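You operate a simulated robot arm through the tools that you are given. There is no shell and no other tool. Be economical: measure what you need, move in short steps, check, and stop when the job is done.

You run a simulated robot arm. Do the job below in one go: nothing can be reset, and whatever is moved stays where it is left.

TASK
Open the padded drawer, take the hexagon tile labelled "V37" from the near half of the near table and put it in the inside of the padded drawer and shut the drawer again. Put the teal rubbing block from the top of the wall bench on top of the grey cobble there. Put the tag marked "D54" from the top of the packing bench on the long tile there and the tag that says "D95" on the black iron disc. Stack the iron plate that says "L64" from the counter before the right rack on top of the iron plate labelled "V19". The order is free.

Only the result counts: the job must be done as asked and must still hold three seconds after the hand-in. Knocking over, shifting, dropping, spilling or breaking anything else fails it.

THE ROBOT
A 7-joint arm with a fingered hand on a trunk, on a base that drives. Base frame: it is fixed to the floor where the robot stands at the start and does not move with it; the origin is under the middle of the robot, x ahead of it, y to its left, z up. Units: m, rad, N and s.
Its first joint turns from -2.897 to 2.897 rad. Places, roughly: cobble (7x9x5 cm) [-4.3, 4.8, 1]; hexagon tile [-2.25, 3.25, 1]; inside of the padded drawer [0.9, -0.1, 0.8]; iron disc (9x9x3 cm) [1.1, 4.3, 0.9]; iron plate [-4.75, -3.5, 1]; long tile (6x12x2 cm) [0.6, 4.8, 0.9]; padded drawer [1, -0.2, 0.7]; rubbing block [-4.5, 4.75, 1]; tag [0.75, 4.75, 1]. Payload 4 kg.
Tool frame: the origin (TCP) lies between the finger pads and is the grasp point; the fingertips stand 0.03 m ahead of it; z points along the fingers, y is the line along which they close. Largest opening 0.104 m; the body of the gripper starts 0.035 m behind the TCP. The gripper is a hand of 4 fingers: y runs from the thumb to the fingers, the wrist lies at [-0.015, -0.113, -0.19] in the tool frame.
Orientation is that of the tool frame in the base frame, as a unit quaternion [w, x, y, z]. With the fingers straight down and the wrist toward the robot, the tool's x, y and z point along [0, 1, 0], [1, 0, 0] and [0, 0, -1] of the base frame.

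THE INTERFACE
- The arm moves only by the tool servo_tool. Its arguments are lists of equal length, an entry for each row: "delta_pos": the shift along the tool's x, y, z in units of 25 mm (1.0 is 25 mm), a list of three; "delta_rot": the turn, a rotation vector about the tool's x, y, z in units of 6 degrees (1.0 is 6 degrees), a list of three. In form: {"delta_pos": [[x, y, z], ...], "delta_rot": [[rx, ry, rz], ...]}. A call has 1 to 20 rows; each row shifts and turns the commanded pose from where the row before left it, along the tool's axes as they then stand. A call with a number of a shift or a turn outside -1 to 1 is refused whole. Rows are played at 5 a second. More than 0.05 m and 0.15 rad between two rows, and nothing of the call is played. A pose out of reach is approached as far as the arm can. The call stops where the force on the tool passes 40 N (or 10 N more than at its start, if that is more) or the arm is blocked; 0.2 s more then pass. In this call time passes only in rows, and 0.2 s behind the last. The reply holds the time, the measured pose of the TCP, the force on the tool along the base axes, the opening and the grip force, in the units named above and with some noise, with the torque about the TCP (base axes, N m) and any sound that the robot's microphone picked up.
- Cameras (640 x 400 px; columns grow to the right, rows downward): "scene" is now at [0.3147, 0.1801, 1.2071]; the picture's right is [-0.25, -0.97, 0.00], its down [-0.73, 0.19, -0.65] and it looks along [0.63, -0.16, -0.76] (base axes); focal length 238 px, centre (320, 200). "wrist" rides on the gripper at [0.061, -0.092, -0.13] in the tool frame; the picture's right is [-0.81, 0.28, -0.52], its down [-0.53, -0.71, 0.46] and it looks along [-0.24, 0.64, 0.72] (tool axes); focal length 275 px, centre (320, 200). There is no depth. A picture from a camera that has moved, and an enlarged one, comes with that camera's place and axes in the base frame and with its lens.
- get_image(camera): a new picture of that camera. No time passes.
- drive_base(legs): drives the robot by 1 to 6 legs, each [ahead, left, turn to the left] in m, m and rad, along the robot's own axes; the way and the turn of a leg run together, so that a leg with both is an arc; at most 1.5 m and 3.142 rad a leg. The arm and the cameras ride along, it lands a little off, and it stops where it bumps. It gives what a move gives.
- set_fingers(index, middle, ring, thumb_bend, thumb_turn): sets how far each is bent, from 0 (flat) to 1 (curled in); at 0.3 the hand is open as for a grip, at 0.7 the pads meet at the TCP. One left out holds its place. A second passes; each finger stops where it meets its share of the squeeze, and holds until it gets a number again. It is the only way to open and close the hand. It gives what a move gives, with no picture; readings hold the bend of each and the force on the fingers (four entries, about 0 where the hand has none), thumb and palm. thumb_turn goes from beside the hand (0) to across from the fingers (1), as for a grip.
- pan_tilt(pan, tilt): turns the head with the scene camera to pan (to the left, within 2.496 rad either way) and tilt (down, from -0.506 to 1.204), counted from straight ahead of the robot. It gives what a move gives.
- enlarge(camera, box): a new picture of the part [left, top, right, bottom] of that camera's present view, enlarged. No time passes.
- finish_job(): hands the job in; it is judged then, once.

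Work in short steps. Places have to be worked out from the pictures, the camera data and where the tool is seen: move nearer, look again, correct. Check each grasp and each placing, and mend what went wrong. You have 186 turns and 156 pictures in all, those below and enlarged ones among them. Open the gripper and draw the arm clear of the work before you hand the job in, unless the task says otherwise; then end with one line.

The tools are called as name(argument=value, ...) on one line, values as JSON. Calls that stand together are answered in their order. servo_tool: Moves the arm, as the interface text tells. Its arguments: {"type":"object","properties":{"delta_pos":{"type":"array"},"delta_rot":{"type":"array"}},"required":["delta_pos","delta_rot"]} The other tools are called the same way: set_fingers (index, middle, ring, thumb_bend, thumb_turn) moves the fingers one by one; drive_base (legs) drives the base; pan_tilt (pan, tilt) turns the head that bears the scene camera; get_image (camera) takes a picture; enlarge (camera, box) takes an enlarged picture of a part of a camera's view; finish_job () hands the job in.

At the start:

```text
time: 0.0
tool_pos: [0.7252, 0.1336, 0.9883]
tool_rot: [0.0, 0.707, 0.707, 0.0]
force: [-0.1, -0.5, 0.1]
wrist_torque: [0.0, -0.03, -0.05]
gripper_width: 0.1035
finger_force: 0.1
shape: jaw
bend: [0.3, 0.3, 0.3, 0.3, 0.98]
finger forces: [0.1, 0.0, 0.0, 0.0, 0.0, 0.1]
robot x, y, heading: [0.0009, -0.0005, 0.0]
head pan, tilt: [-0.255, 0.857]
```

scene: 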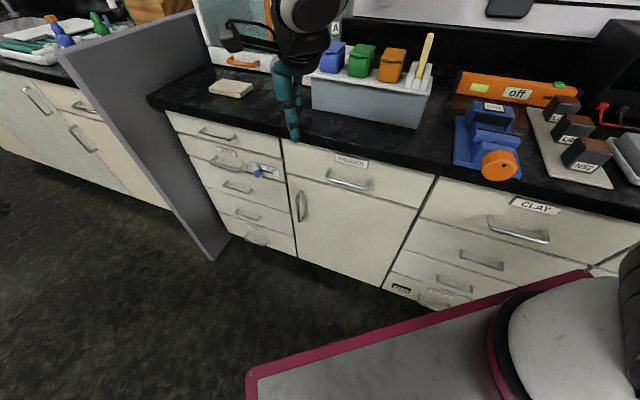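
wrist: 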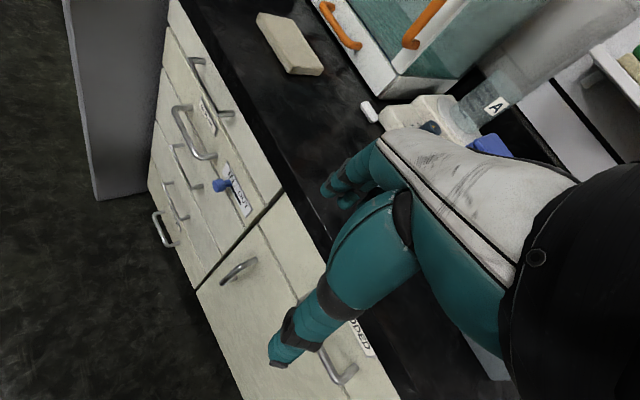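

I start by looking closer at the drawer fronts to find the padded one.

enlarge(camera="scene", box=[160, 100, 480, 300])

```text
2.00 times, centred on (320, 200) of scene
camera zoom: at [0.3147, 0.1801, 1.2071], right [-0.25, -0.97, 0.0], down [-0.73, 0.19, -0.65], along [0.63, -0.16, -0.76], focal length 475 px, centre (320, 200)
```

zoom: 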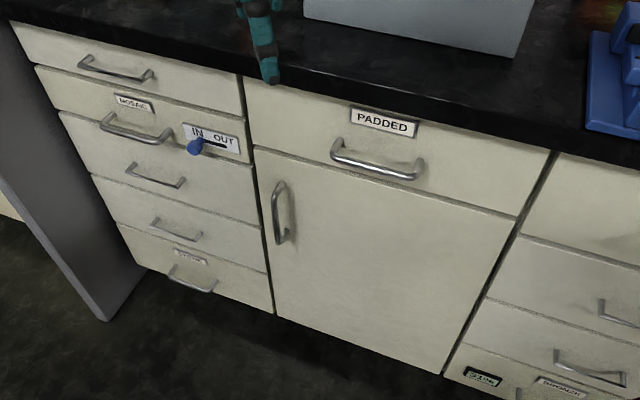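

The padded drawer's front seems turned about 35° against my axes. I look around with the head to learn my own footprint and the surroundings.

pan_tilt(pan=-1.0, tilt=0.7)

get_image(camera="scene")

pan_tilt(pan=1.0, tilt=0.4)

get_image(camera="scene")

pan_tilt(pan=2.3, tilt=0.4)

get_image(camera="scene")

pan_tilt(pan=-2.3, tilt=0.4)

get_image(camera="scene")

```text
time: 1.1
tool_pos: [0.7247, 0.1334, 0.9887]
tool_rot: [0.0, 0.707, 0.707, 0.0]
force: [0.2, -0.1, 0.4]
wrist_torque: [0.07, 0.01, -0.03]
gripper_width: 0.1039
finger_force: 0.1
shape: jaw
bend: [0.3, 0.3, 0.3, 0.3, 0.98]
finger forces: [0.1, 0.0, 0.0, 0.0, 0.0, 0.0]
robot x, y, heading: [0.0007, -0.0016, -0.004]
head pan, tilt: [-1.0, 0.7]
```

```text
152 pictures are left
camera scene: at [0.2854, 0.1282, 1.2199], right [-0.84, -0.54, 0.0], down [-0.35, 0.54, -0.76], along [0.41, -0.64, -0.64], focal length 238 px, centre (320, 200)
```

scene: 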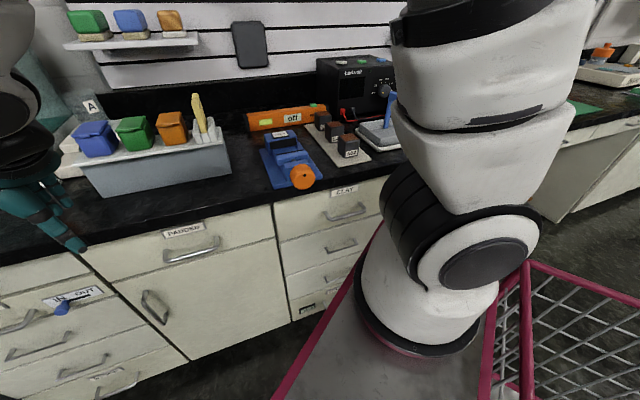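

```text
time: 3.0
tool_pos: [0.7242, 0.1324, 0.9888]
tool_rot: [0.0, 0.707, 0.707, 0.0]
force: [-1.1, -0.5, 0.1]
wrist_torque: [-0.02, 0.02, -0.03]
gripper_width: 0.1036
finger_force: 0.1
shape: jaw
bend: [0.3, 0.3, 0.3, 0.3, 0.98]
finger forces: [0.0, 0.0, 0.0, 0.0, 0.1, 0.1]
robot x, y, heading: [-0.001, 0.0037, -0.002]
head pan, tilt: [1.0, 0.4]
```

```text
151 pictures are left
camera scene: at [0.2895, 0.2776, 1.2468], right [0.84, -0.54, 0.0], down [-0.21, -0.33, -0.92], along [0.5, 0.77, -0.39], focal length 238 px, centre (320, 200)
```

scene: 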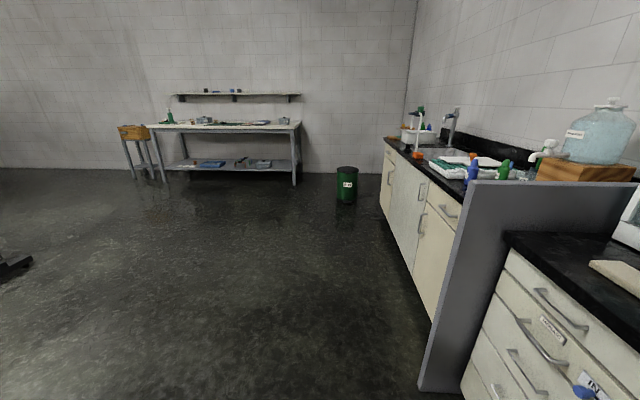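

```text
time: 4.5
tool_pos: [0.7241, 0.1325, 0.9883]
tool_rot: [0.0, 0.707, 0.707, 0.0]
force: [0.8, -0.8, 0.5]
wrist_torque: [0.0, -0.03, -0.04]
gripper_width: 0.1034
finger_force: 0.0
shape: jaw
bend: [0.3, 0.3, 0.3, 0.3, 0.98]
finger forces: [0.1, 0.1, 0.0, 0.0, 0.1, 0.0]
robot x, y, heading: [-0.0019, 0.0017, 0.003]
head pan, tilt: [2.3, 0.4]
```

```text
150 pictures are left
camera scene: at [0.1777, 0.2688, 1.2468], right [0.75, 0.67, 0.0], down [0.26, -0.29, -0.92], along [-0.61, 0.69, -0.39], focal length 238 px, centre (320, 200)
```

scene: 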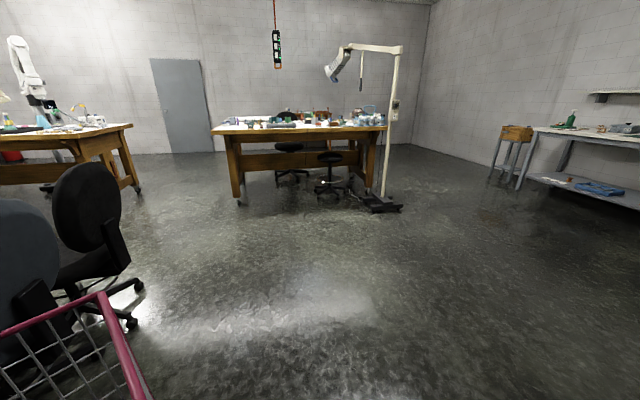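

```text
time: 8.2
tool_pos: [0.7244, 0.1342, 0.9887]
tool_rot: [0.0, 0.707, 0.707, 0.001]
force: [-0.1, -0.4, 0.0]
wrist_torque: [0.01, 0.01, 0.03]
gripper_width: 0.1037
finger_force: 0.1
shape: jaw
bend: [0.3, 0.3, 0.3, 0.3, 0.98]
finger forces: [0.0, 0.0, 0.0, 0.0, 0.1, 0.0]
robot x, y, heading: [0.0014, 0.0028, -0.005]
head pan, tilt: [-2.3, 0.4]
```

```text
149 pictures are left
camera scene: at [0.1777, 0.1306, 1.2468], right [-0.75, 0.67, 0.0], down [0.26, 0.29, -0.92], along [-0.61, -0.69, -0.39], focal length 238 px, centre (320, 200)
```

scene: 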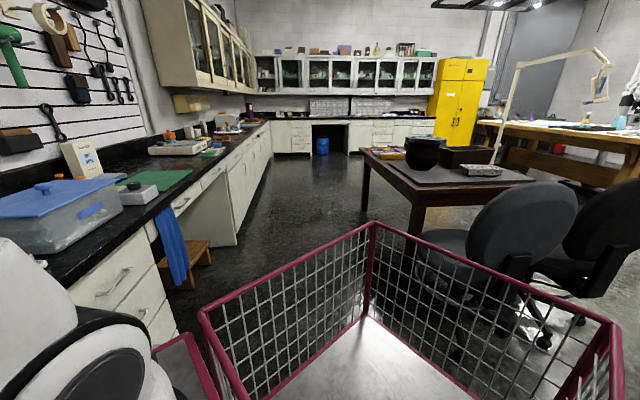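

The robot sits on a ~0.75 × 0.5 m cart. I draw the arm back and up a little before driving to face the drawer squarely.

servo_tool(delta_pos=[[0, -1, -1], [0, -1, -1], [0, -1, -1], [0, -1, 0], [0, -1, 0], [0, -1, 0]], delta_rot=[[0, 0, 0], [0, 0, 0], [0, 0, 0], [0, 0, 0], [0, 0, 0], [0, 0, 0]])

drive_base(legs=[[0, 0.48, 0], [0, 0, -0.595]])

pan_tilt(pan=0.0, tilt=0.8)

get_image(camera="scene")

```text
time: 9.6
tool_pos: [0.5737, 0.1344, 1.0627]
tool_rot: [0.001, 0.707, 0.707, 0.001]
force: [0.0, 0.6, -0.5]
wrist_torque: [-0.01, 0.0, 0.01]
gripper_width: 0.1037
finger_force: 0.0
shape: jaw
bend: [0.3, 0.3, 0.3, 0.3, 0.98]
finger forces: [0.0, 0.0, 0.0, 0.1, 0.1, 0.1]
robot x, y, heading: [0.0011, 0.0015, 0.001]
head pan, tilt: [-2.3, 0.4]
```

```text
time: 14.0
tool_pos: [0.5508, 0.2632, 1.0635]
tool_rot: [0.0, 0.884, 0.468, 0.0]
force: [-0.1, 1.0, -0.7]
wrist_torque: [-0.04, -0.02, -0.01]
gripper_width: 0.1037
finger_force: 0.2
shape: jaw
bend: [0.3, 0.3, 0.3, 0.3, 0.98]
finger forces: [0.1, 0.1, 0.0, 0.1, 0.1, 0.1]
robot x, y, heading: [0.0043, 0.4787, -0.6]
head pan, tilt: [-2.3, 0.4]
```

```text
time: 16.1
tool_pos: [0.5509, 0.265, 1.063]
tool_rot: [0.0, 0.884, 0.468, 0.001]
force: [0.8, -0.6, 0.0]
wrist_torque: [0.0, -0.01, -0.03]
gripper_width: 0.104
finger_force: 0.0
shape: jaw
bend: [0.3, 0.3, 0.3, 0.3, 0.98]
finger forces: [0.0, 0.0, 0.1, 0.1, 0.1, 0.0]
robot x, y, heading: [-0.001, 0.4761, -0.594]
head pan, tilt: [0.0, 0.799]
```

```text
148 pictures are left
camera scene: at [0.3781, 0.46, 1.2117], right [-0.56, -0.83, 0.0], down [-0.59, 0.4, -0.7], along [0.58, -0.39, -0.72], focal length 238 px, centre (320, 200)
```

scene: 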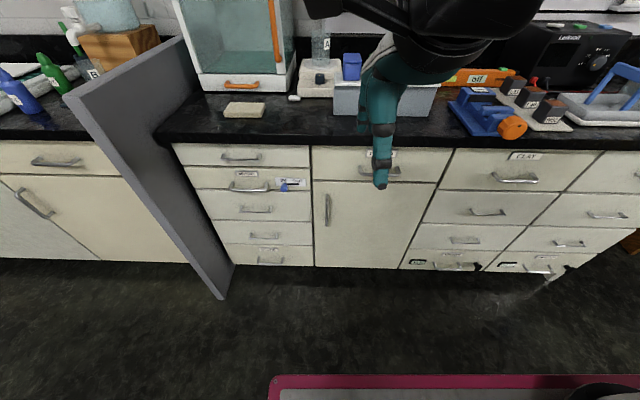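

The bench is now square to the robot. I shift the tool in front of the handle at height and tilt the hand about 66° towards the drawer.

servo_tool(delta_pos=[[-1, 1, 0], [-1, 1, 0], [-1, 1, 0], [-1, 1, 0], [0, 1, 0], [0, 0.8, 0], [0, 0, 0], [0, 0, 0], [0, 0, 0], [0, 0, 0], [0, 0, 0], [0, 0, 0], [0, 0, 0], [0, 0, 0], [0, 0, 0], [0, 0, 0], [0, 0, 0]], delta_rot=[[0, 0, 0], [0, 0, 0], [0, 0, 0], [0, 0, 0], [0, 0, 0], [0, 0, 0], [-1, 0, 0], [-1, 0, 0], [-1, 0, 0], [-1, 0, 0], [-1, 0, 0], [-1, 0, 0], [-1, 0, 0], [-1, 0, 0], [-1, 0, 0], [-1, 0, 0], [-1, 0, 0]])

get_image(camera="scene")

get_image(camera="wrist")

```text
time: 19.8
tool_pos: [0.6653, 0.0937, 1.0783]
tool_rot: [0.482, 0.74, 0.393, 0.255]
force: [-0.3, -0.7, -0.3]
wrist_torque: [-0.02, 0.02, -0.01]
gripper_width: 0.1038
finger_force: 0.0
shape: jaw
bend: [0.3, 0.3, 0.3, 0.3, 0.98]
finger forces: [0.0, 0.0, 0.0, 0.1, 0.0, 0.1]
out of reach, approached as far as the arm can: row 12, 13, 14, 15, 16
robot x, y, heading: [0.0019, 0.4741, -0.596]
head pan, tilt: [0.0, 0.799]
```

```text
147 pictures are left
camera scene: at [0.378, 0.4601, 1.2117], right [-0.56, -0.83, 0.0], down [-0.59, 0.4, -0.7], along [0.58, -0.39, -0.72], focal length 238 px, centre (320, 200)
```

scene: 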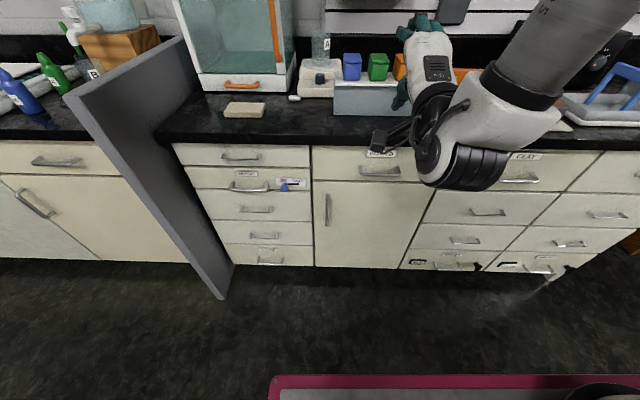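

```text
146 pictures are left
camera wrist: at [0.5707, 0.2324, 1.0481], right [-0.75, -0.47, 0.46], down [-0.19, -0.51, -0.84], along [0.63, -0.72, 0.3], focal length 275 px, centre (320, 200)
```

wrist: 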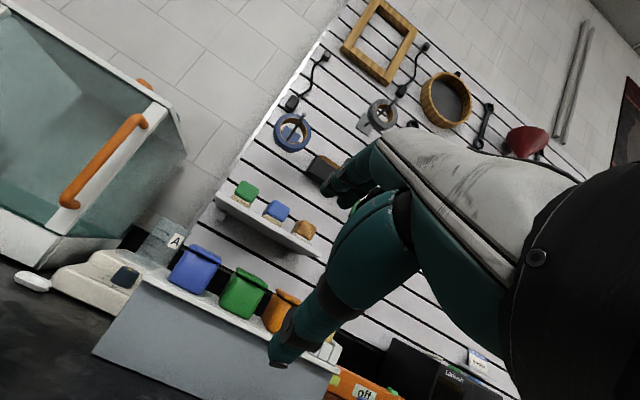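

The hand is tilted as wanted, off the commanded place by some cm. I lower along the vertical in steps and check.

servo_tool(delta_pos=[[0, 0, 0], [0, -0.914, 0.407], [0, -0.914, 0.407], [0, -0.914, 0.407], [0, -0.914, 0.407], [0, -0.914, 0.407], [0, -0.914, 0.407], [0, 0, 0]], delta_rot=[[0, 0, 0], [0, 0, 0], [0, 0, 0], [0, 0, 0], [0, 0, 0], [0, 0, 0], [0, 0, 0], [0, 0, 0]])

get_image(camera="wrist")

get_image(camera="scene")

```text
time: 21.6
tool_pos: [0.6828, 0.0871, 0.9403]
tool_rot: [0.48, 0.741, 0.394, 0.254]
force: [-0.2, -0.4, 0.9]
wrist_torque: [0.0, 0.0, -0.01]
gripper_width: 0.104
finger_force: 0.0
shape: jaw
bend: [0.3, 0.3, 0.3, 0.3, 0.98]
finger forces: [0.0, 0.0, 0.0, 0.0, 0.0, 0.1]
out of reach, approached as far as the arm can: row 6, 7
robot x, y, heading: [-0.0008, 0.4762, -0.6]
head pan, tilt: [0.0, 0.799]
```

```text
145 pictures are left
camera wrist: at [0.5873, 0.2263, 0.9113], right [-0.75, -0.47, 0.46], down [-0.2, -0.51, -0.84], along [0.63, -0.72, 0.29], focal length 275 px, centre (320, 200)
```

wrist: 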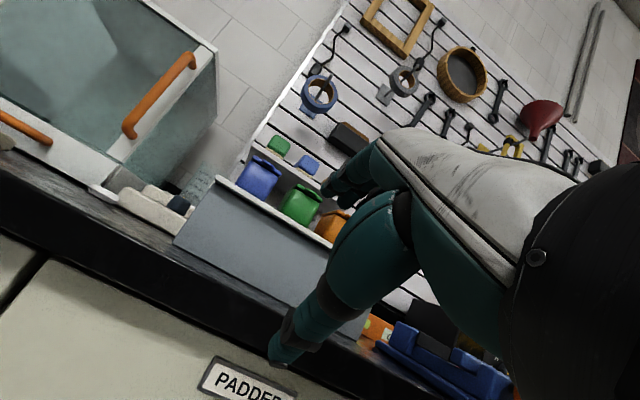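

```text
144 pictures are left
camera scene: at [0.3781, 0.46, 1.2117], right [-0.56, -0.83, 0.0], down [-0.59, 0.4, -0.7], along [0.58, -0.39, -0.72], focal length 238 px, centre (320, 200)
```

scene: 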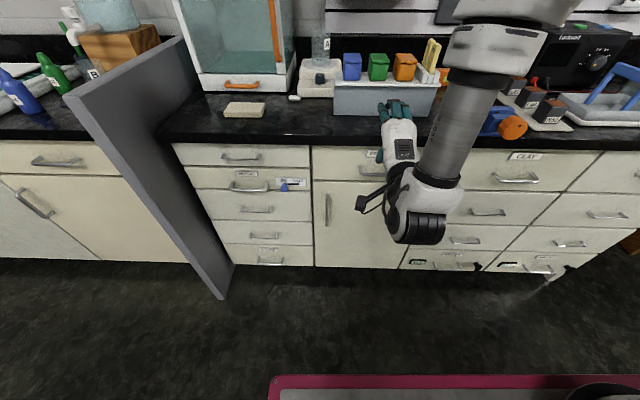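

The arm folds too tightly here; pulling will be done by the base anyway. I back the base off 0.12 m and continue lowering.

drive_base(legs=[[-0.12, 0, 0]])

servo_tool(delta_pos=[[0, 0, 0], [0, -0.914, 0.407], [0, -0.914, 0.407], [0, -0.914, 0.407], [0, -0.914, 0.407], [0, 0, 0]], delta_rot=[[0, 0, 0], [0, 0, 0], [0, 0, 0], [0, 0, 0], [0, 0, 0], [0, 0, 0]])

get_image(camera="wrist")

get_image(camera="scene")

```text
time: 22.8
tool_pos: [0.5849, 0.1535, 0.9398]
tool_rot: [0.48, 0.742, 0.393, 0.254]
force: [1.0, 0.6, -0.1]
wrist_torque: [0.01, -0.03, 0.01]
gripper_width: 0.1035
finger_force: 0.0
shape: jaw
bend: [0.3, 0.3, 0.3, 0.3, 0.98]
finger forces: [0.1, 0.0, 0.0, 0.0, 0.1, 0.0]
robot x, y, heading: [-0.0954, 0.5412, -0.602]
head pan, tilt: [0.0, 0.799]
```

```text
time: 24.2
tool_pos: [0.6249, 0.14, 0.861]
tool_rot: [0.479, 0.743, 0.394, 0.252]
force: [-0.3, 0.0, -0.3]
wrist_torque: [0.01, -0.03, 0.02]
gripper_width: 0.1036
finger_force: 0.0
shape: jaw
bend: [0.3, 0.3, 0.3, 0.3, 0.98]
finger forces: [0.0, 0.0, 0.0, 0.0, 0.0, 0.1]
out of reach, approached as far as the arm can: row 2, 3, 4, 5
robot x, y, heading: [-0.0965, 0.5395, -0.599]
head pan, tilt: [0.0, 0.799]
```

```text
143 pictures are left
camera wrist: at [0.529, 0.2783, 0.8324], right [-0.75, -0.47, 0.47], down [-0.2, -0.51, -0.84], along [0.63, -0.72, 0.29], focal length 275 px, centre (320, 200)
```

wrist: 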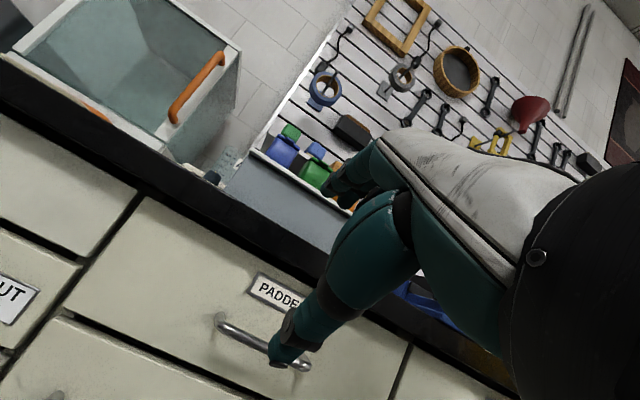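

```text
142 pictures are left
camera scene: at [0.2803, 0.5264, 1.2117], right [-0.56, -0.83, 0.0], down [-0.59, 0.4, -0.7], along [0.58, -0.39, -0.72], focal length 238 px, centre (320, 200)
```

scene: 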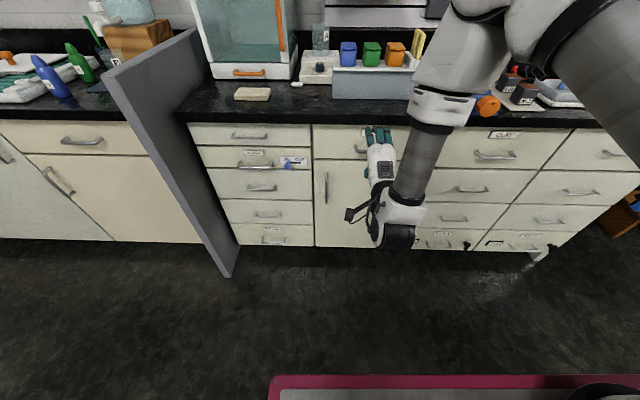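

The bar sits near (0.722, 0.015, 0.76). I move to a pre-grasp point about 8 cm in front of it along the hand's axis.

servo_tool(delta_pos=[[-0.5, -0.3, 1], [-0.5, -0.3, 1], [-0.5, -0.3, 1], [-0.5, -0.3, 1], [0, 0, 0]], delta_rot=[[0, 0, 0], [0, 0, 0], [0, 0, 0], [0, 0, 0], [0, 0, 0]])

get_image(camera="wrist")

```text
time: 25.4
tool_pos: [0.6846, 0.0985, 0.8038]
tool_rot: [0.483, 0.745, 0.389, 0.246]
force: [0.1, 0.1, 1.1]
wrist_torque: [-0.03, 0.03, -0.03]
gripper_width: 0.1038
finger_force: 0.0
shape: jaw
bend: [0.3, 0.3, 0.3, 0.3, 0.98]
finger forces: [0.0, 0.1, 0.0, 0.0, 0.0, 0.0]
out of reach, approached as far as the arm can: row 2, 3, 4
robot x, y, heading: [-0.0992, 0.5418, -0.601]
head pan, tilt: [0.0, 0.799]
```

```text
141 pictures are left
camera wrist: at [0.5919, 0.2387, 0.7743], right [-0.76, -0.45, 0.47], down [-0.21, -0.51, -0.83], along [0.62, -0.73, 0.29], focal length 275 px, centre (320, 200)
```

wrist: 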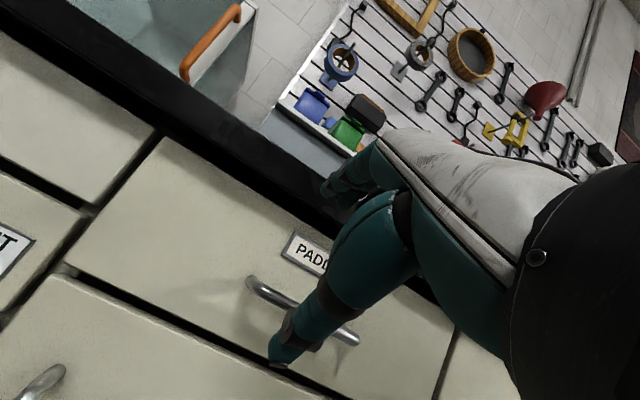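

The lateral move is at a limit, so I shift the base 4.5 cm right instead, then check with the wrist.

drive_base(legs=[[0, -0.045, 0]])

servo_tool(delta_pos=[[0, -0.2, 0.6], [0, 0, 0.8], [0, 0, 0.8], [0, 0, 0]], delta_rot=[[0, 0, 0], [0, 0, 0], [0, 0, 0], [0, 0, 0]])

get_image(camera="wrist")

enlarge(camera="scene", box=[300, 90, 460, 190])

```text
time: 26.3
tool_pos: [0.6575, 0.0609, 0.8041]
tool_rot: [0.483, 0.746, 0.388, 0.246]
force: [1.2, 0.5, 0.9]
wrist_torque: [0.01, 0.0, 0.01]
gripper_width: 0.1041
finger_force: 0.1
shape: jaw
bend: [0.3, 0.3, 0.3, 0.3, 0.98]
finger forces: [0.1, 0.0, 0.1, 0.0, 0.1, 0.0]
robot x, y, heading: [-0.1208, 0.5055, -0.6]
head pan, tilt: [0.0, 0.799]
```

```text
time: 27.3
tool_pos: [0.6981, 0.0344, 0.7768]
tool_rot: [0.484, 0.746, 0.387, 0.244]
force: [-0.7, -0.4, 0.0]
wrist_torque: [0.01, 0.02, -0.03]
gripper_width: 0.104
finger_force: 0.2
shape: jaw
bend: [0.3, 0.3, 0.3, 0.3, 0.98]
finger forces: [0.0, 0.1, 0.0, 0.0, 0.1, 0.0]
robot x, y, heading: [-0.1208, 0.5044, -0.596]
head pan, tilt: [0.0, 0.799]
```

```text
140 pictures are left
camera wrist: at [0.6066, 0.1757, 0.7466], right [-0.76, -0.44, 0.47], down [-0.22, -0.51, -0.83], along [0.61, -0.74, 0.29], focal length 275 px, centre (320, 200)
```

wrist: 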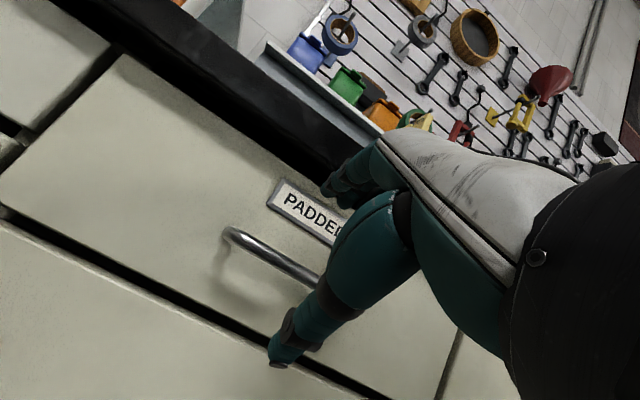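

```text
4.00 times, centred on (380, 140) of scene
camera zoom: at [0.2553, 0.4889, 1.2117], right [-0.56, -0.83, 0.0], down [-0.59, 0.4, -0.7], along [0.58, -0.39, -0.72], focal length 950 px, centre (80, 440)
```

zoom: 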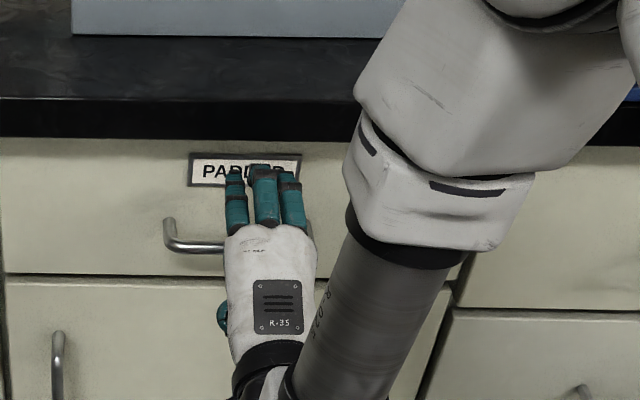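

Hand is centred on the bar; about 3 cm remain. I advance and close the fingers.

servo_tool(delta_pos=[[0, 0, 0.7], [0, 0, 0.7], [0, 0, 0]], delta_rot=[[0, 0, 0], [0, 0, 0], [0, 0, 0]])

set_fingers(index=0.7, middle=0.7, ring=0.7, thumb_bend=0.7)

get_image(camera="wrist")

```text
time: 28.1
tool_pos: [0.7272, 0.0186, 0.7618]
tool_rot: [0.485, 0.746, 0.386, 0.243]
force: [-0.6, 0.3, 0.0]
wrist_torque: [0.02, 0.0, 0.01]
gripper_width: 0.1038
finger_force: 0.0
shape: jaw
bend: [0.3, 0.3, 0.3, 0.3, 0.98]
finger forces: [0.0, 0.0, 0.1, 0.1, 0.0, 0.0]
out of reach, approached as far as the arm can: row 2
robot x, y, heading: [-0.1235, 0.5002, -0.599]
head pan, tilt: [0.0, 0.799]
```

```text
time: 29.1
tool_pos: [0.7269, 0.0178, 0.7639]
tool_rot: [0.484, 0.747, 0.386, 0.242]
force: [1.1, -1.3, 1.4]
wrist_torque: [-0.09, 0.04, 0.06]
gripper_width: 0.0078
finger_force: 4.0
shape: fingers
bend: [0.68, 0.68, 0.68, 0.67, 0.97]
finger forces: [1.7, 1.7, 1.5, 0.0, 2.6, 0.0]
robot x, y, heading: [-0.1239, 0.5045, -0.595]
head pan, tilt: [0.0, 0.799]
```

```text
138 pictures are left
camera wrist: at [0.6351, 0.1594, 0.7331], right [-0.76, -0.44, 0.47], down [-0.22, -0.51, -0.83], along [0.61, -0.74, 0.29], focal length 275 px, centre (320, 200)
```

wrist: 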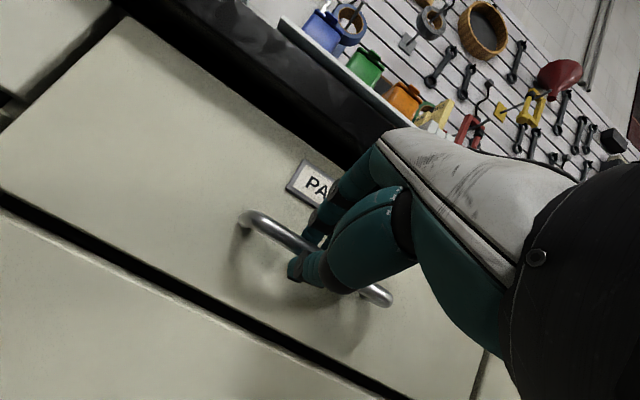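

All fingers press on the bar. I tighten a bit and pull the base straight back 10 cm.

set_fingers(index=0.85, middle=0.85, ring=0.85, thumb_bend=0.8)

drive_base(legs=[[-0.1, 0, 0]])

get_image(camera="wrist")

```text
time: 30.1
tool_pos: [0.7268, 0.0189, 0.7642]
tool_rot: [0.485, 0.746, 0.386, 0.242]
force: [3.0, -5.5, 8.8]
wrist_torque: [-0.41, 0.12, 0.11]
gripper_width: 0.0046
finger_force: 21.2
shape: fingers
bend: [0.73, 0.72, 0.72, 0.68, 0.97]
finger forces: [8.2, 8.7, 10.4, 0.0, 14.4, 0.0]
robot x, y, heading: [-0.1158, 0.5058, -0.603]
head pan, tilt: [0.0, 0.799]
```

```text
time: 31.2
tool_pos: [0.6466, 0.0754, 0.7621]
tool_rot: [0.484, 0.746, 0.387, 0.243]
force: [0.5, 10.1, 10.1]
wrist_torque: [-0.36, 0.18, 0.3]
gripper_width: 0.0033
finger_force: 18.7
shape: fingers
bend: [0.73, 0.73, 0.73, 0.69, 0.97]
finger forces: [5.6, 7.4, 10.3, 0.0, 15.0, 0.1]
robot x, y, heading: [-0.2029, 0.56, -0.595]
head pan, tilt: [0.0, 0.799]
```

```text
137 pictures are left
camera wrist: at [0.554, 0.2161, 0.7335], right [-0.76, -0.45, 0.47], down [-0.22, -0.51, -0.83], along [0.61, -0.74, 0.29], focal length 275 px, centre (320, 200)
```

wrist: 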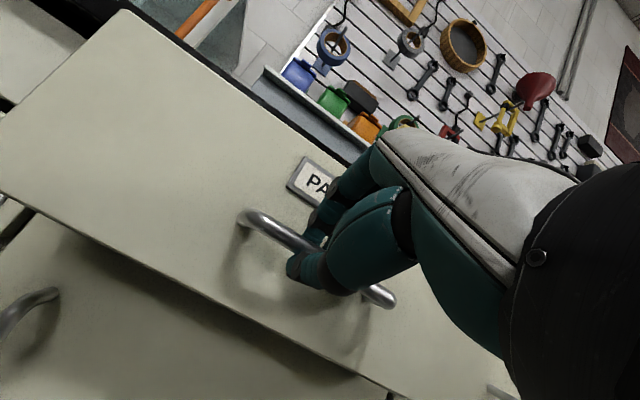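

The drawer is coming out. I pull a further 18 cm.

drive_base(legs=[[-0.18, 0, 0]])

get_image(camera="scene")

```text
time: 32.7
tool_pos: [0.5012, 0.1797, 0.7636]
tool_rot: [0.484, 0.745, 0.388, 0.244]
force: [2.9, 12.8, 10.1]
wrist_torque: [-0.39, 0.16, 0.29]
gripper_width: 0.0022
finger_force: 18.6
shape: fingers
bend: [0.73, 0.73, 0.73, 0.69, 0.96]
finger forces: [5.2, 7.1, 10.7, 0.1, 14.5, 0.0]
robot x, y, heading: [-0.35, 0.6633, -0.593]
head pan, tilt: [0.0, 0.799]
```

```text
136 pictures are left
camera scene: at [0.0263, 0.6469, 1.2118], right [-0.56, -0.83, 0.0], down [-0.59, 0.4, -0.7], along [0.58, -0.39, -0.72], focal length 238 px, centre (320, 200)
```

scene: 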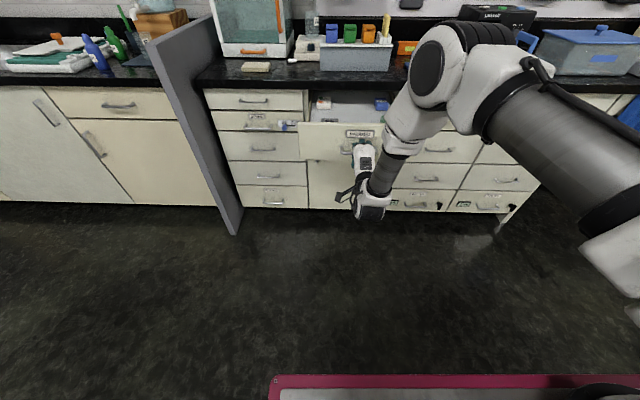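

The drawer stands open about 28 cm. I release the bar and retreat along the hand's axis.

set_fingers(index=0.3, middle=0.3, ring=0.3, thumb_bend=0.3)

servo_tool(delta_pos=[[0, 0, -0.8], [0, 0, -1], [0, 0, -1], [0, 0, -1]], delta_rot=[[0, 0, 0], [0, 0, 0], [0, 0, 0], [0, 0, 0]])

get_image(camera="wrist")

```text
time: 33.7
tool_pos: [0.5013, 0.1805, 0.7633]
tool_rot: [0.484, 0.746, 0.388, 0.244]
force: [-2.0, 2.5, -1.2]
wrist_torque: [-0.04, -0.04, 0.0]
gripper_width: 0.1028
finger_force: 1.1
shape: fingers
bend: [0.3, 0.31, 0.3, 0.3, 0.97]
finger forces: [0.0, 2.7, 0.0, 0.0, 0.0, 0.0]
robot x, y, heading: [-0.346, 0.6598, -0.6]
head pan, tilt: [0.0, 0.799]
```

```text
time: 34.7
tool_pos: [0.431, 0.2317, 0.8019]
tool_rot: [0.483, 0.745, 0.389, 0.245]
force: [-0.1, -0.3, -0.4]
wrist_torque: [-0.01, -0.01, -0.01]
gripper_width: 0.1028
finger_force: 0.1
shape: fingers
bend: [0.3, 0.3, 0.3, 0.3, 0.97]
finger forces: [0.0, 0.1, 0.1, 0.0, 0.0, 0.1]
robot x, y, heading: [-0.3511, 0.6626, -0.593]
head pan, tilt: [0.0, 0.799]
```

```text
135 pictures are left
camera wrist: at [0.3373, 0.3714, 0.7717], right [-0.76, -0.45, 0.47], down [-0.22, -0.51, -0.83], along [0.62, -0.73, 0.29], focal length 275 px, centre (320, 200)
```

wrist: 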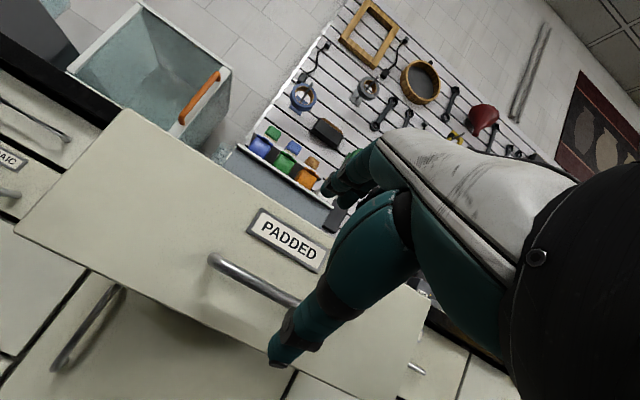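

Clear of the handle. I back the base off and fold the arm up with the hand pointing down for travel.

drive_base(legs=[[-0.25, 0, 0]])

servo_tool(delta_pos=[[0, 0.914, -0.407], [0, 0.914, -0.407], [0, 0.914, -0.407], [0, 0.914, -0.407], [0, 0.914, -0.407], [0, 0.914, -0.407], [0, 0.914, -0.407], [0, 0.914, -0.407], [0, 0.914, -0.407], [0, 0, 0], [0, 0, 0], [0, 0, 0], [0, 0, 0], [0, 0, 0], [0, 0, 0], [0, 0, 0], [0, 0, 0], [0, 0, 0], [0, 0, 0], [0, 0, 0]], delta_rot=[[0, 0, 0], [0, 0, 0], [0, 0, 0], [0, 0, 0], [0, 0, 0], [0, 0, 0], [0, 0, 0], [0, 0, 0], [0, 0, 0], [1, 0, 0], [1, 0, 0], [1, 0, 0], [1, 0, 0], [1, 0, 0], [1, 0, 0], [1, 0, 0], [1, 0, 0], [1, 0, 0], [1, 0, 0], [1, 0, 0]])

get_image(camera="scene")

```text
time: 36.5
tool_pos: [0.2225, 0.3713, 0.7998]
tool_rot: [0.483, 0.745, 0.389, 0.245]
force: [0.3, 0.4, -0.6]
wrist_torque: [0.01, 0.0, -0.02]
gripper_width: 0.103
finger_force: 0.1
shape: fingers
bend: [0.3, 0.3, 0.3, 0.3, 0.97]
finger forces: [0.0, 0.0, 0.0, 0.0, 0.1, 0.0]
robot x, y, heading: [-0.5627, 0.802, -0.588]
head pan, tilt: [0.0, 0.799]
```

```text
time: 40.7
tool_pos: [0.2241, 0.3716, 1.0266]
tool_rot: [-0.001, 0.888, 0.459, -0.007]
force: [0.6, 0.4, 0.0]
wrist_torque: [-0.03, -0.02, 0.02]
gripper_width: 0.1029
finger_force: 0.1
shape: fingers
bend: [0.3, 0.3, 0.3, 0.3, 0.97]
finger forces: [0.0, 0.0, 0.1, 0.0, 0.0, 0.0]
robot x, y, heading: [-0.5602, 0.8001, -0.593]
head pan, tilt: [0.0, 0.799]
```

```text
134 pictures are left
camera scene: at [-0.1815, 0.7869, 1.2117], right [-0.56, -0.83, 0.0], down [-0.59, 0.4, -0.7], along [0.58, -0.39, -0.72], focal length 238 px, centre (320, 200)
```

scene: 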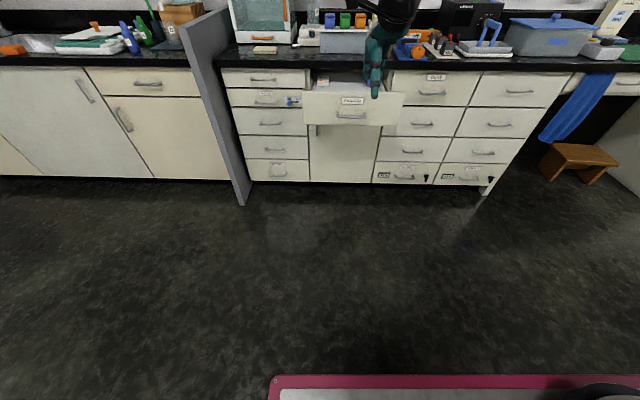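

Now the packing bench, which stands against the far wall. I turn left 90° and drive towards it, stopping short.

drive_base(legs=[[0, 0, 1.571], [1.5, 0, 0], [1.0, 0.9, 0]])

pan_tilt(pan=0.0, tilt=0.5)

get_image(camera="scene")

```text
time: 58.3
tool_pos: [0.4937, 4.1619, 1.0262]
tool_rot: [0.004, 0.3, 0.954, -0.005]
force: [0.1, 0.6, -0.3]
wrist_torque: [0.01, -0.03, -0.01]
gripper_width: 0.1028
finger_force: 0.1
shape: fingers
bend: [0.3, 0.3, 0.3, 0.3, 0.97]
finger forces: [0.0, 0.0, 0.1, 0.0, 0.0, 0.0]
robot x, y, heading: [0.0709, 3.3765, 0.986]
head pan, tilt: [0.0, 0.799]
```

```text
time: 59.1
tool_pos: [0.4945, 4.1625, 1.0276]
tool_rot: [0.004, 0.3, 0.954, -0.005]
force: [0.8, 1.0, 0.9]
wrist_torque: [0.01, 0.03, 0.02]
gripper_width: 0.1028
finger_force: 0.0
shape: fingers
bend: [0.3, 0.3, 0.3, 0.3, 0.97]
finger forces: [0.0, 0.0, 0.1, 0.0, 0.0, 0.1]
robot x, y, heading: [0.0732, 3.3733, 0.983]
head pan, tilt: [0.0, 0.499]
```

```text
133 pictures are left
camera scene: at [0.0877, 3.7619, 1.2376], right [0.83, -0.55, 0.0], down [-0.27, -0.4, -0.88], along [0.49, 0.73, -0.48], focal length 238 px, centre (320, 200)
```

scene: 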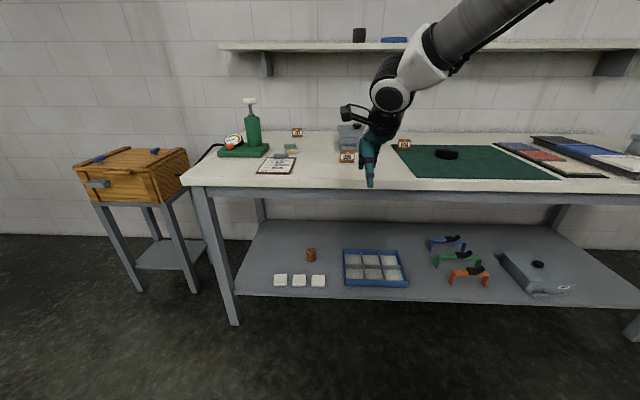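

The bench is in view. I enlarge its top to read the tags.

enlarge(camera="scene", box=[180, 90, 400, 200])

enlarge(camera="scene", box=[380, 100, 640, 200])

```text
2.91 times, centred on (290, 145) of scene
camera zoom: at [0.0877, 3.7619, 1.2376], right [0.83, -0.55, 0.0], down [-0.27, -0.4, -0.88], along [0.49, 0.73, -0.48], focal length 691 px, centre (407, 360)
```

zoom: 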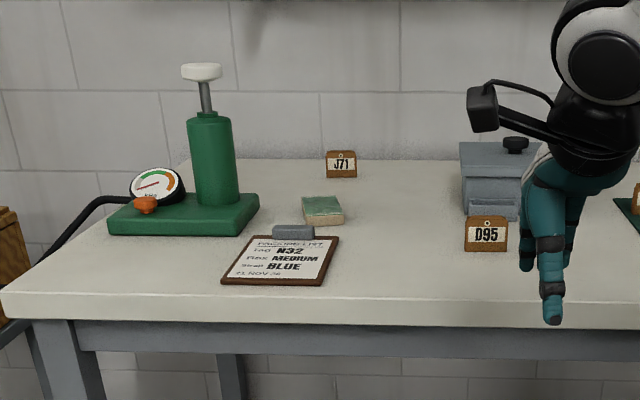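

```text
2.46 times, centred on (510, 150) of scene
camera zoom: at [0.0877, 3.7619, 1.2376], right [0.83, -0.55, 0.0], down [-0.27, -0.4, -0.88], along [0.49, 0.73, -0.48], focal length 585 px, centre (-148, 323)
```

zoom: 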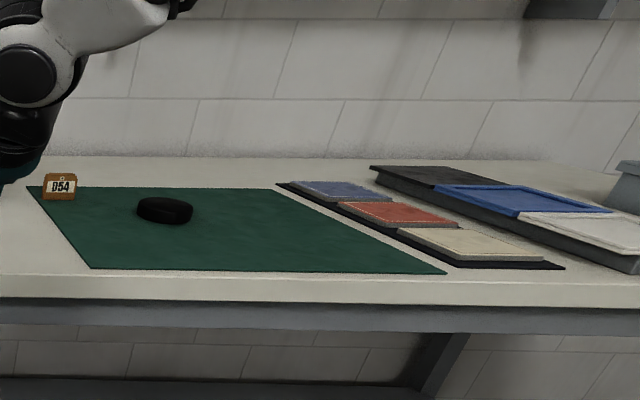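

Long tile ≈ (0.59, 4.76), disc ≈ (1.16, 4.32), D95 ≈ (0.71, 4.49), D54 ≈ (1.06, 4.48). I raise and pull in the arm, then drive 0.55 m nearer.

servo_tool(delta_pos=[[0, -1, -1], [0, -1, -1], [0, -1, -1], [0, -1, -1], [0, -1, 0], [0, -1, 0], [0, -1, 0], [0, -1, 0]], delta_rot=[[0, 0, 0], [0, 0, 0], [0, 0, 0], [0, 0, 0], [0, 0, 0], [0, 0, 0], [0, 0, 0], [0, 0, 0]])

drive_base(legs=[[0.56, 0, 0]])

pan_tilt(pan=0.0, tilt=0.7)

get_image(camera="scene")

get_image(camera="wrist")

```text
time: 60.9
tool_pos: [0.3821, 3.9989, 1.1296]
tool_rot: [0.005, 0.3, 0.954, -0.005]
force: [-0.4, 0.7, 0.5]
wrist_torque: [0.02, 0.0, 0.01]
gripper_width: 0.1029
finger_force: 0.0
shape: fingers
bend: [0.3, 0.3, 0.3, 0.3, 0.97]
finger forces: [0.0, 0.0, 0.0, 0.0, 0.0, 0.0]
robot x, y, heading: [0.0735, 3.3729, 0.983]
head pan, tilt: [0.0, 0.499]
```

```text
time: 64.1
tool_pos: [0.6915, 4.463, 1.129]
tool_rot: [0.004, 0.301, 0.954, -0.005]
force: [-0.1, -0.2, 0.1]
wrist_torque: [0.0, 0.04, 0.04]
gripper_width: 0.1028
finger_force: 0.1
shape: fingers
bend: [0.3, 0.3, 0.3, 0.3, 0.97]
finger forces: [0.1, 0.0, 0.1, 0.0, 0.0, 0.0]
robot x, y, heading: [0.3808, 3.8401, 0.98]
head pan, tilt: [0.0, 0.499]
```

```text
time: 64.8
tool_pos: [0.6921, 4.4641, 1.1305]
tool_rot: [0.005, 0.301, 0.954, -0.006]
force: [0.5, 0.6, -0.5]
wrist_torque: [-0.05, -0.01, -0.01]
gripper_width: 0.1029
finger_force: 0.1
shape: fingers
bend: [0.3, 0.3, 0.3, 0.3, 0.97]
finger forces: [0.1, 0.0, 0.0, 0.0, 0.1, 0.0]
robot x, y, heading: [0.3764, 3.8391, 0.978]
head pan, tilt: [0.0, 0.7]
```

```text
130 pictures are left
camera scene: at [0.3944, 4.2218, 1.22], right [0.83, -0.55, 0.0], down [-0.36, -0.54, -0.77], along [0.42, 0.64, -0.64], focal length 238 px, centre (320, 200)
```

scene: 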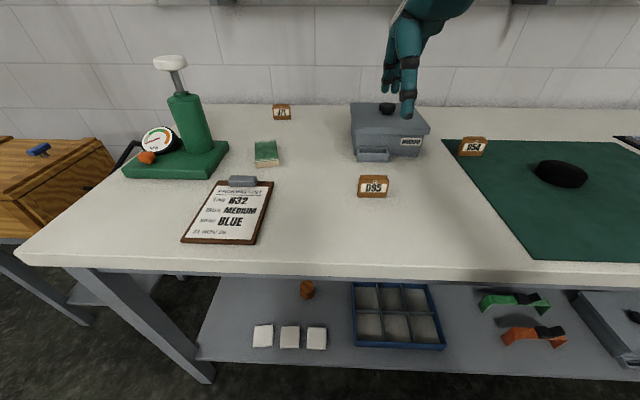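

```text
129 pictures are left
camera wrist: at [0.5889, 4.4253, 1.2607], right [0.82, -0.23, 0.52], down [0.03, -0.9, -0.44], along [0.57, 0.38, -0.73], focal length 275 px, centre (320, 200)
```

wrist: 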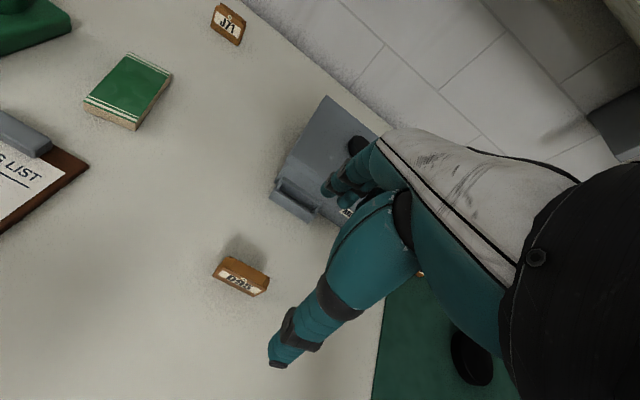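

D95 triangulates to (0.709, 4.486), bench top z ≈ 0.90, tag about 4.5 cm tall. I zoom in on it for its yaw.

enlarge(camera="wrist", box=[180, 220, 308, 300])

enlarge(camera="scene", box=[340, 120, 620, 220])

```text
5.00 times, centred on (244, 260) of wrist
camera zoom: at [0.5889, 4.4253, 1.2607], right [0.82, -0.23, 0.52], down [0.03, -0.9, -0.44], along [0.57, 0.38, -0.73], focal length 1376 px, centre (700, -100)
```

zoom: 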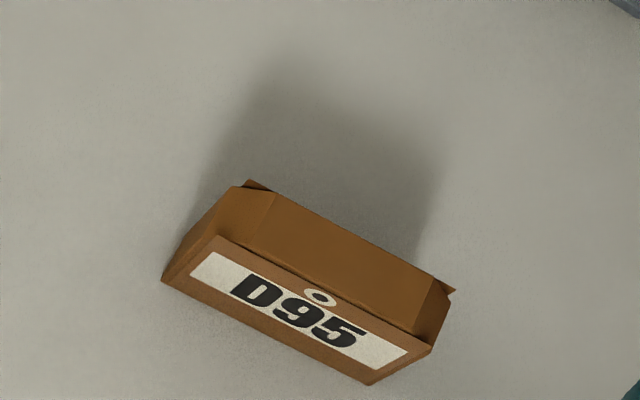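

```text
2.29 times, centred on (480, 170) of scene
camera zoom: at [0.3944, 4.2218, 1.22], right [0.83, -0.55, 0.0], down [-0.36, -0.54, -0.77], along [0.42, 0.64, -0.64], focal length 543 px, centre (-46, 269)
```

zoom: 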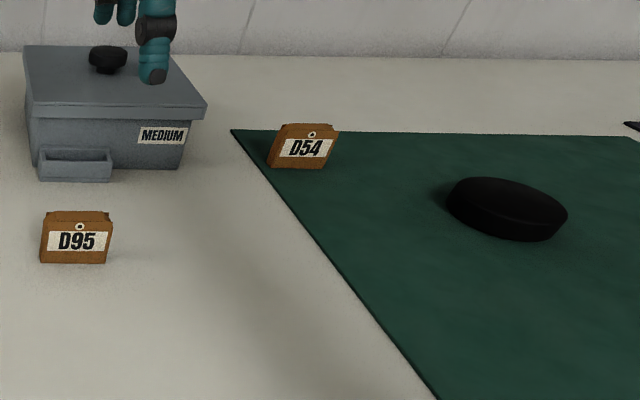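

D95 is aligned with the robot (≈6 × 1.5 × 4.8 cm), centre ≈ (0.704, 4.489). I lower over it with fingers in front and behind.

servo_tool(delta_pos=[[0.16, 1, 0], [0, 0.1, 1], [0, 0, 1], [0, 0, 1], [0, 0, 1], [0, 0, 1], [0, 0, 1], [0, 0, 1], [0, 0, 0]], delta_rot=[[0, 0, 0], [0, 0, 0], [0, 0, 0], [0, 0, 0], [0, 0, 0], [0, 0, 0], [0, 0, 0], [0, 0, 0], [0, 0, 0]])

get_image(camera="wrist")

enlarge(camera="scene", box=[300, 100, 460, 200])

```text
time: 66.8
tool_pos: [0.7054, 4.4866, 0.9548]
tool_rot: [0.003, 0.3, 0.954, -0.004]
force: [-0.2, 0.2, -0.6]
wrist_torque: [0.01, 0.04, 0.0]
gripper_width: 0.1029
finger_force: 0.0
shape: fingers
bend: [0.3, 0.3, 0.3, 0.3, 0.97]
finger forces: [0.1, 0.1, 0.0, 0.0, 0.1, 0.1]
robot x, y, heading: [0.3796, 3.8385, 0.986]
head pan, tilt: [0.0, 0.7]
```

```text
126 pictures are left
camera wrist: at [0.6019, 4.4479, 1.0866], right [0.82, -0.23, 0.52], down [0.03, -0.9, -0.44], along [0.57, 0.38, -0.73], focal length 275 px, centre (320, 200)
```

wrist: 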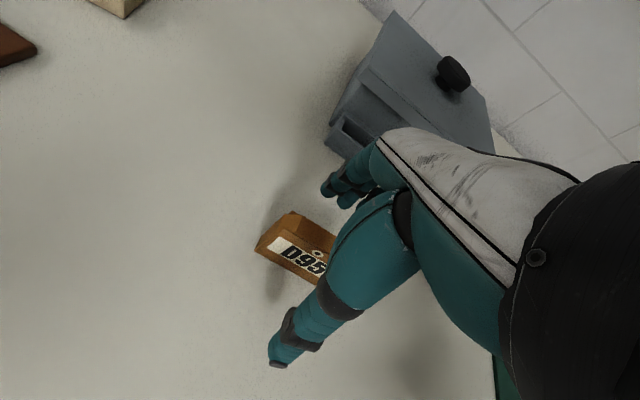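

```text
4.00 times, centred on (380, 150) of scene
camera zoom: at [0.3944, 4.2217, 1.2199], right [0.83, -0.55, 0.0], down [-0.36, -0.54, -0.76], along [0.42, 0.64, -0.64], focal length 950 px, centre (80, 400)
```

zoom: 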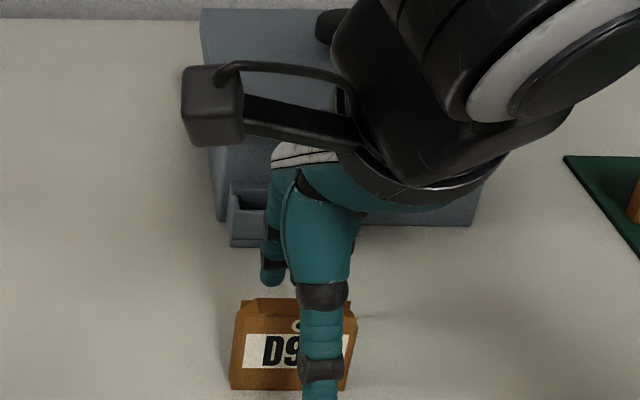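

The tag is between thumb and fingers. I go down the last 1.7 cm and close.

servo_tool(delta_pos=[[0, 0, 0.7], [0, 0, 0]], delta_rot=[[0, 0, 0], [0, 0, 0]])

set_fingers(index=0.7, middle=0.7, ring=0.7, thumb_bend=0.7)

get_image(camera="wrist")

```text
time: 67.4
tool_pos: [0.7053, 4.4869, 0.9381]
tool_rot: [0.005, 0.301, 0.954, -0.006]
force: [0.6, 0.2, 0.1]
wrist_torque: [0.03, 0.02, 0.0]
gripper_width: 0.1031
finger_force: 0.1
shape: fingers
bend: [0.3, 0.3, 0.3, 0.3, 0.97]
finger forces: [0.1, 0.1, 0.0, 0.0, 0.0, 0.0]
robot x, y, heading: [0.3789, 3.8391, 0.977]
head pan, tilt: [0.0, 0.7]
```

```text
time: 68.4
tool_pos: [0.705, 4.486, 0.9382]
tool_rot: [0.005, 0.302, 0.953, -0.005]
force: [-0.5, -0.3, 1.1]
wrist_torque: [0.0, 0.01, -0.01]
gripper_width: 0.0107
finger_force: 3.1
shape: fingers
bend: [0.67, 0.69, 0.7, 0.66, 0.97]
finger forces: [2.4, 1.3, 0.0, 0.0, 3.7, 0.1]
robot x, y, heading: [0.382, 3.8375, 0.983]
head pan, tilt: [0.0, 0.7]
```

```text
124 pictures are left
camera wrist: at [0.6023, 4.4482, 1.0691], right [0.82, -0.23, 0.52], down [0.03, -0.9, -0.44], along [0.57, 0.38, -0.73], focal length 275 px, centre (320, 200)
```

wrist: 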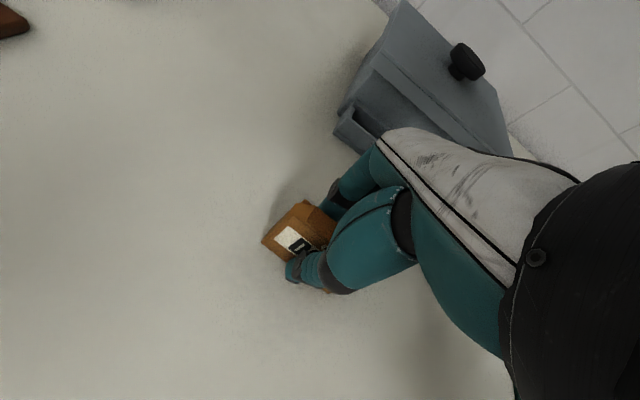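

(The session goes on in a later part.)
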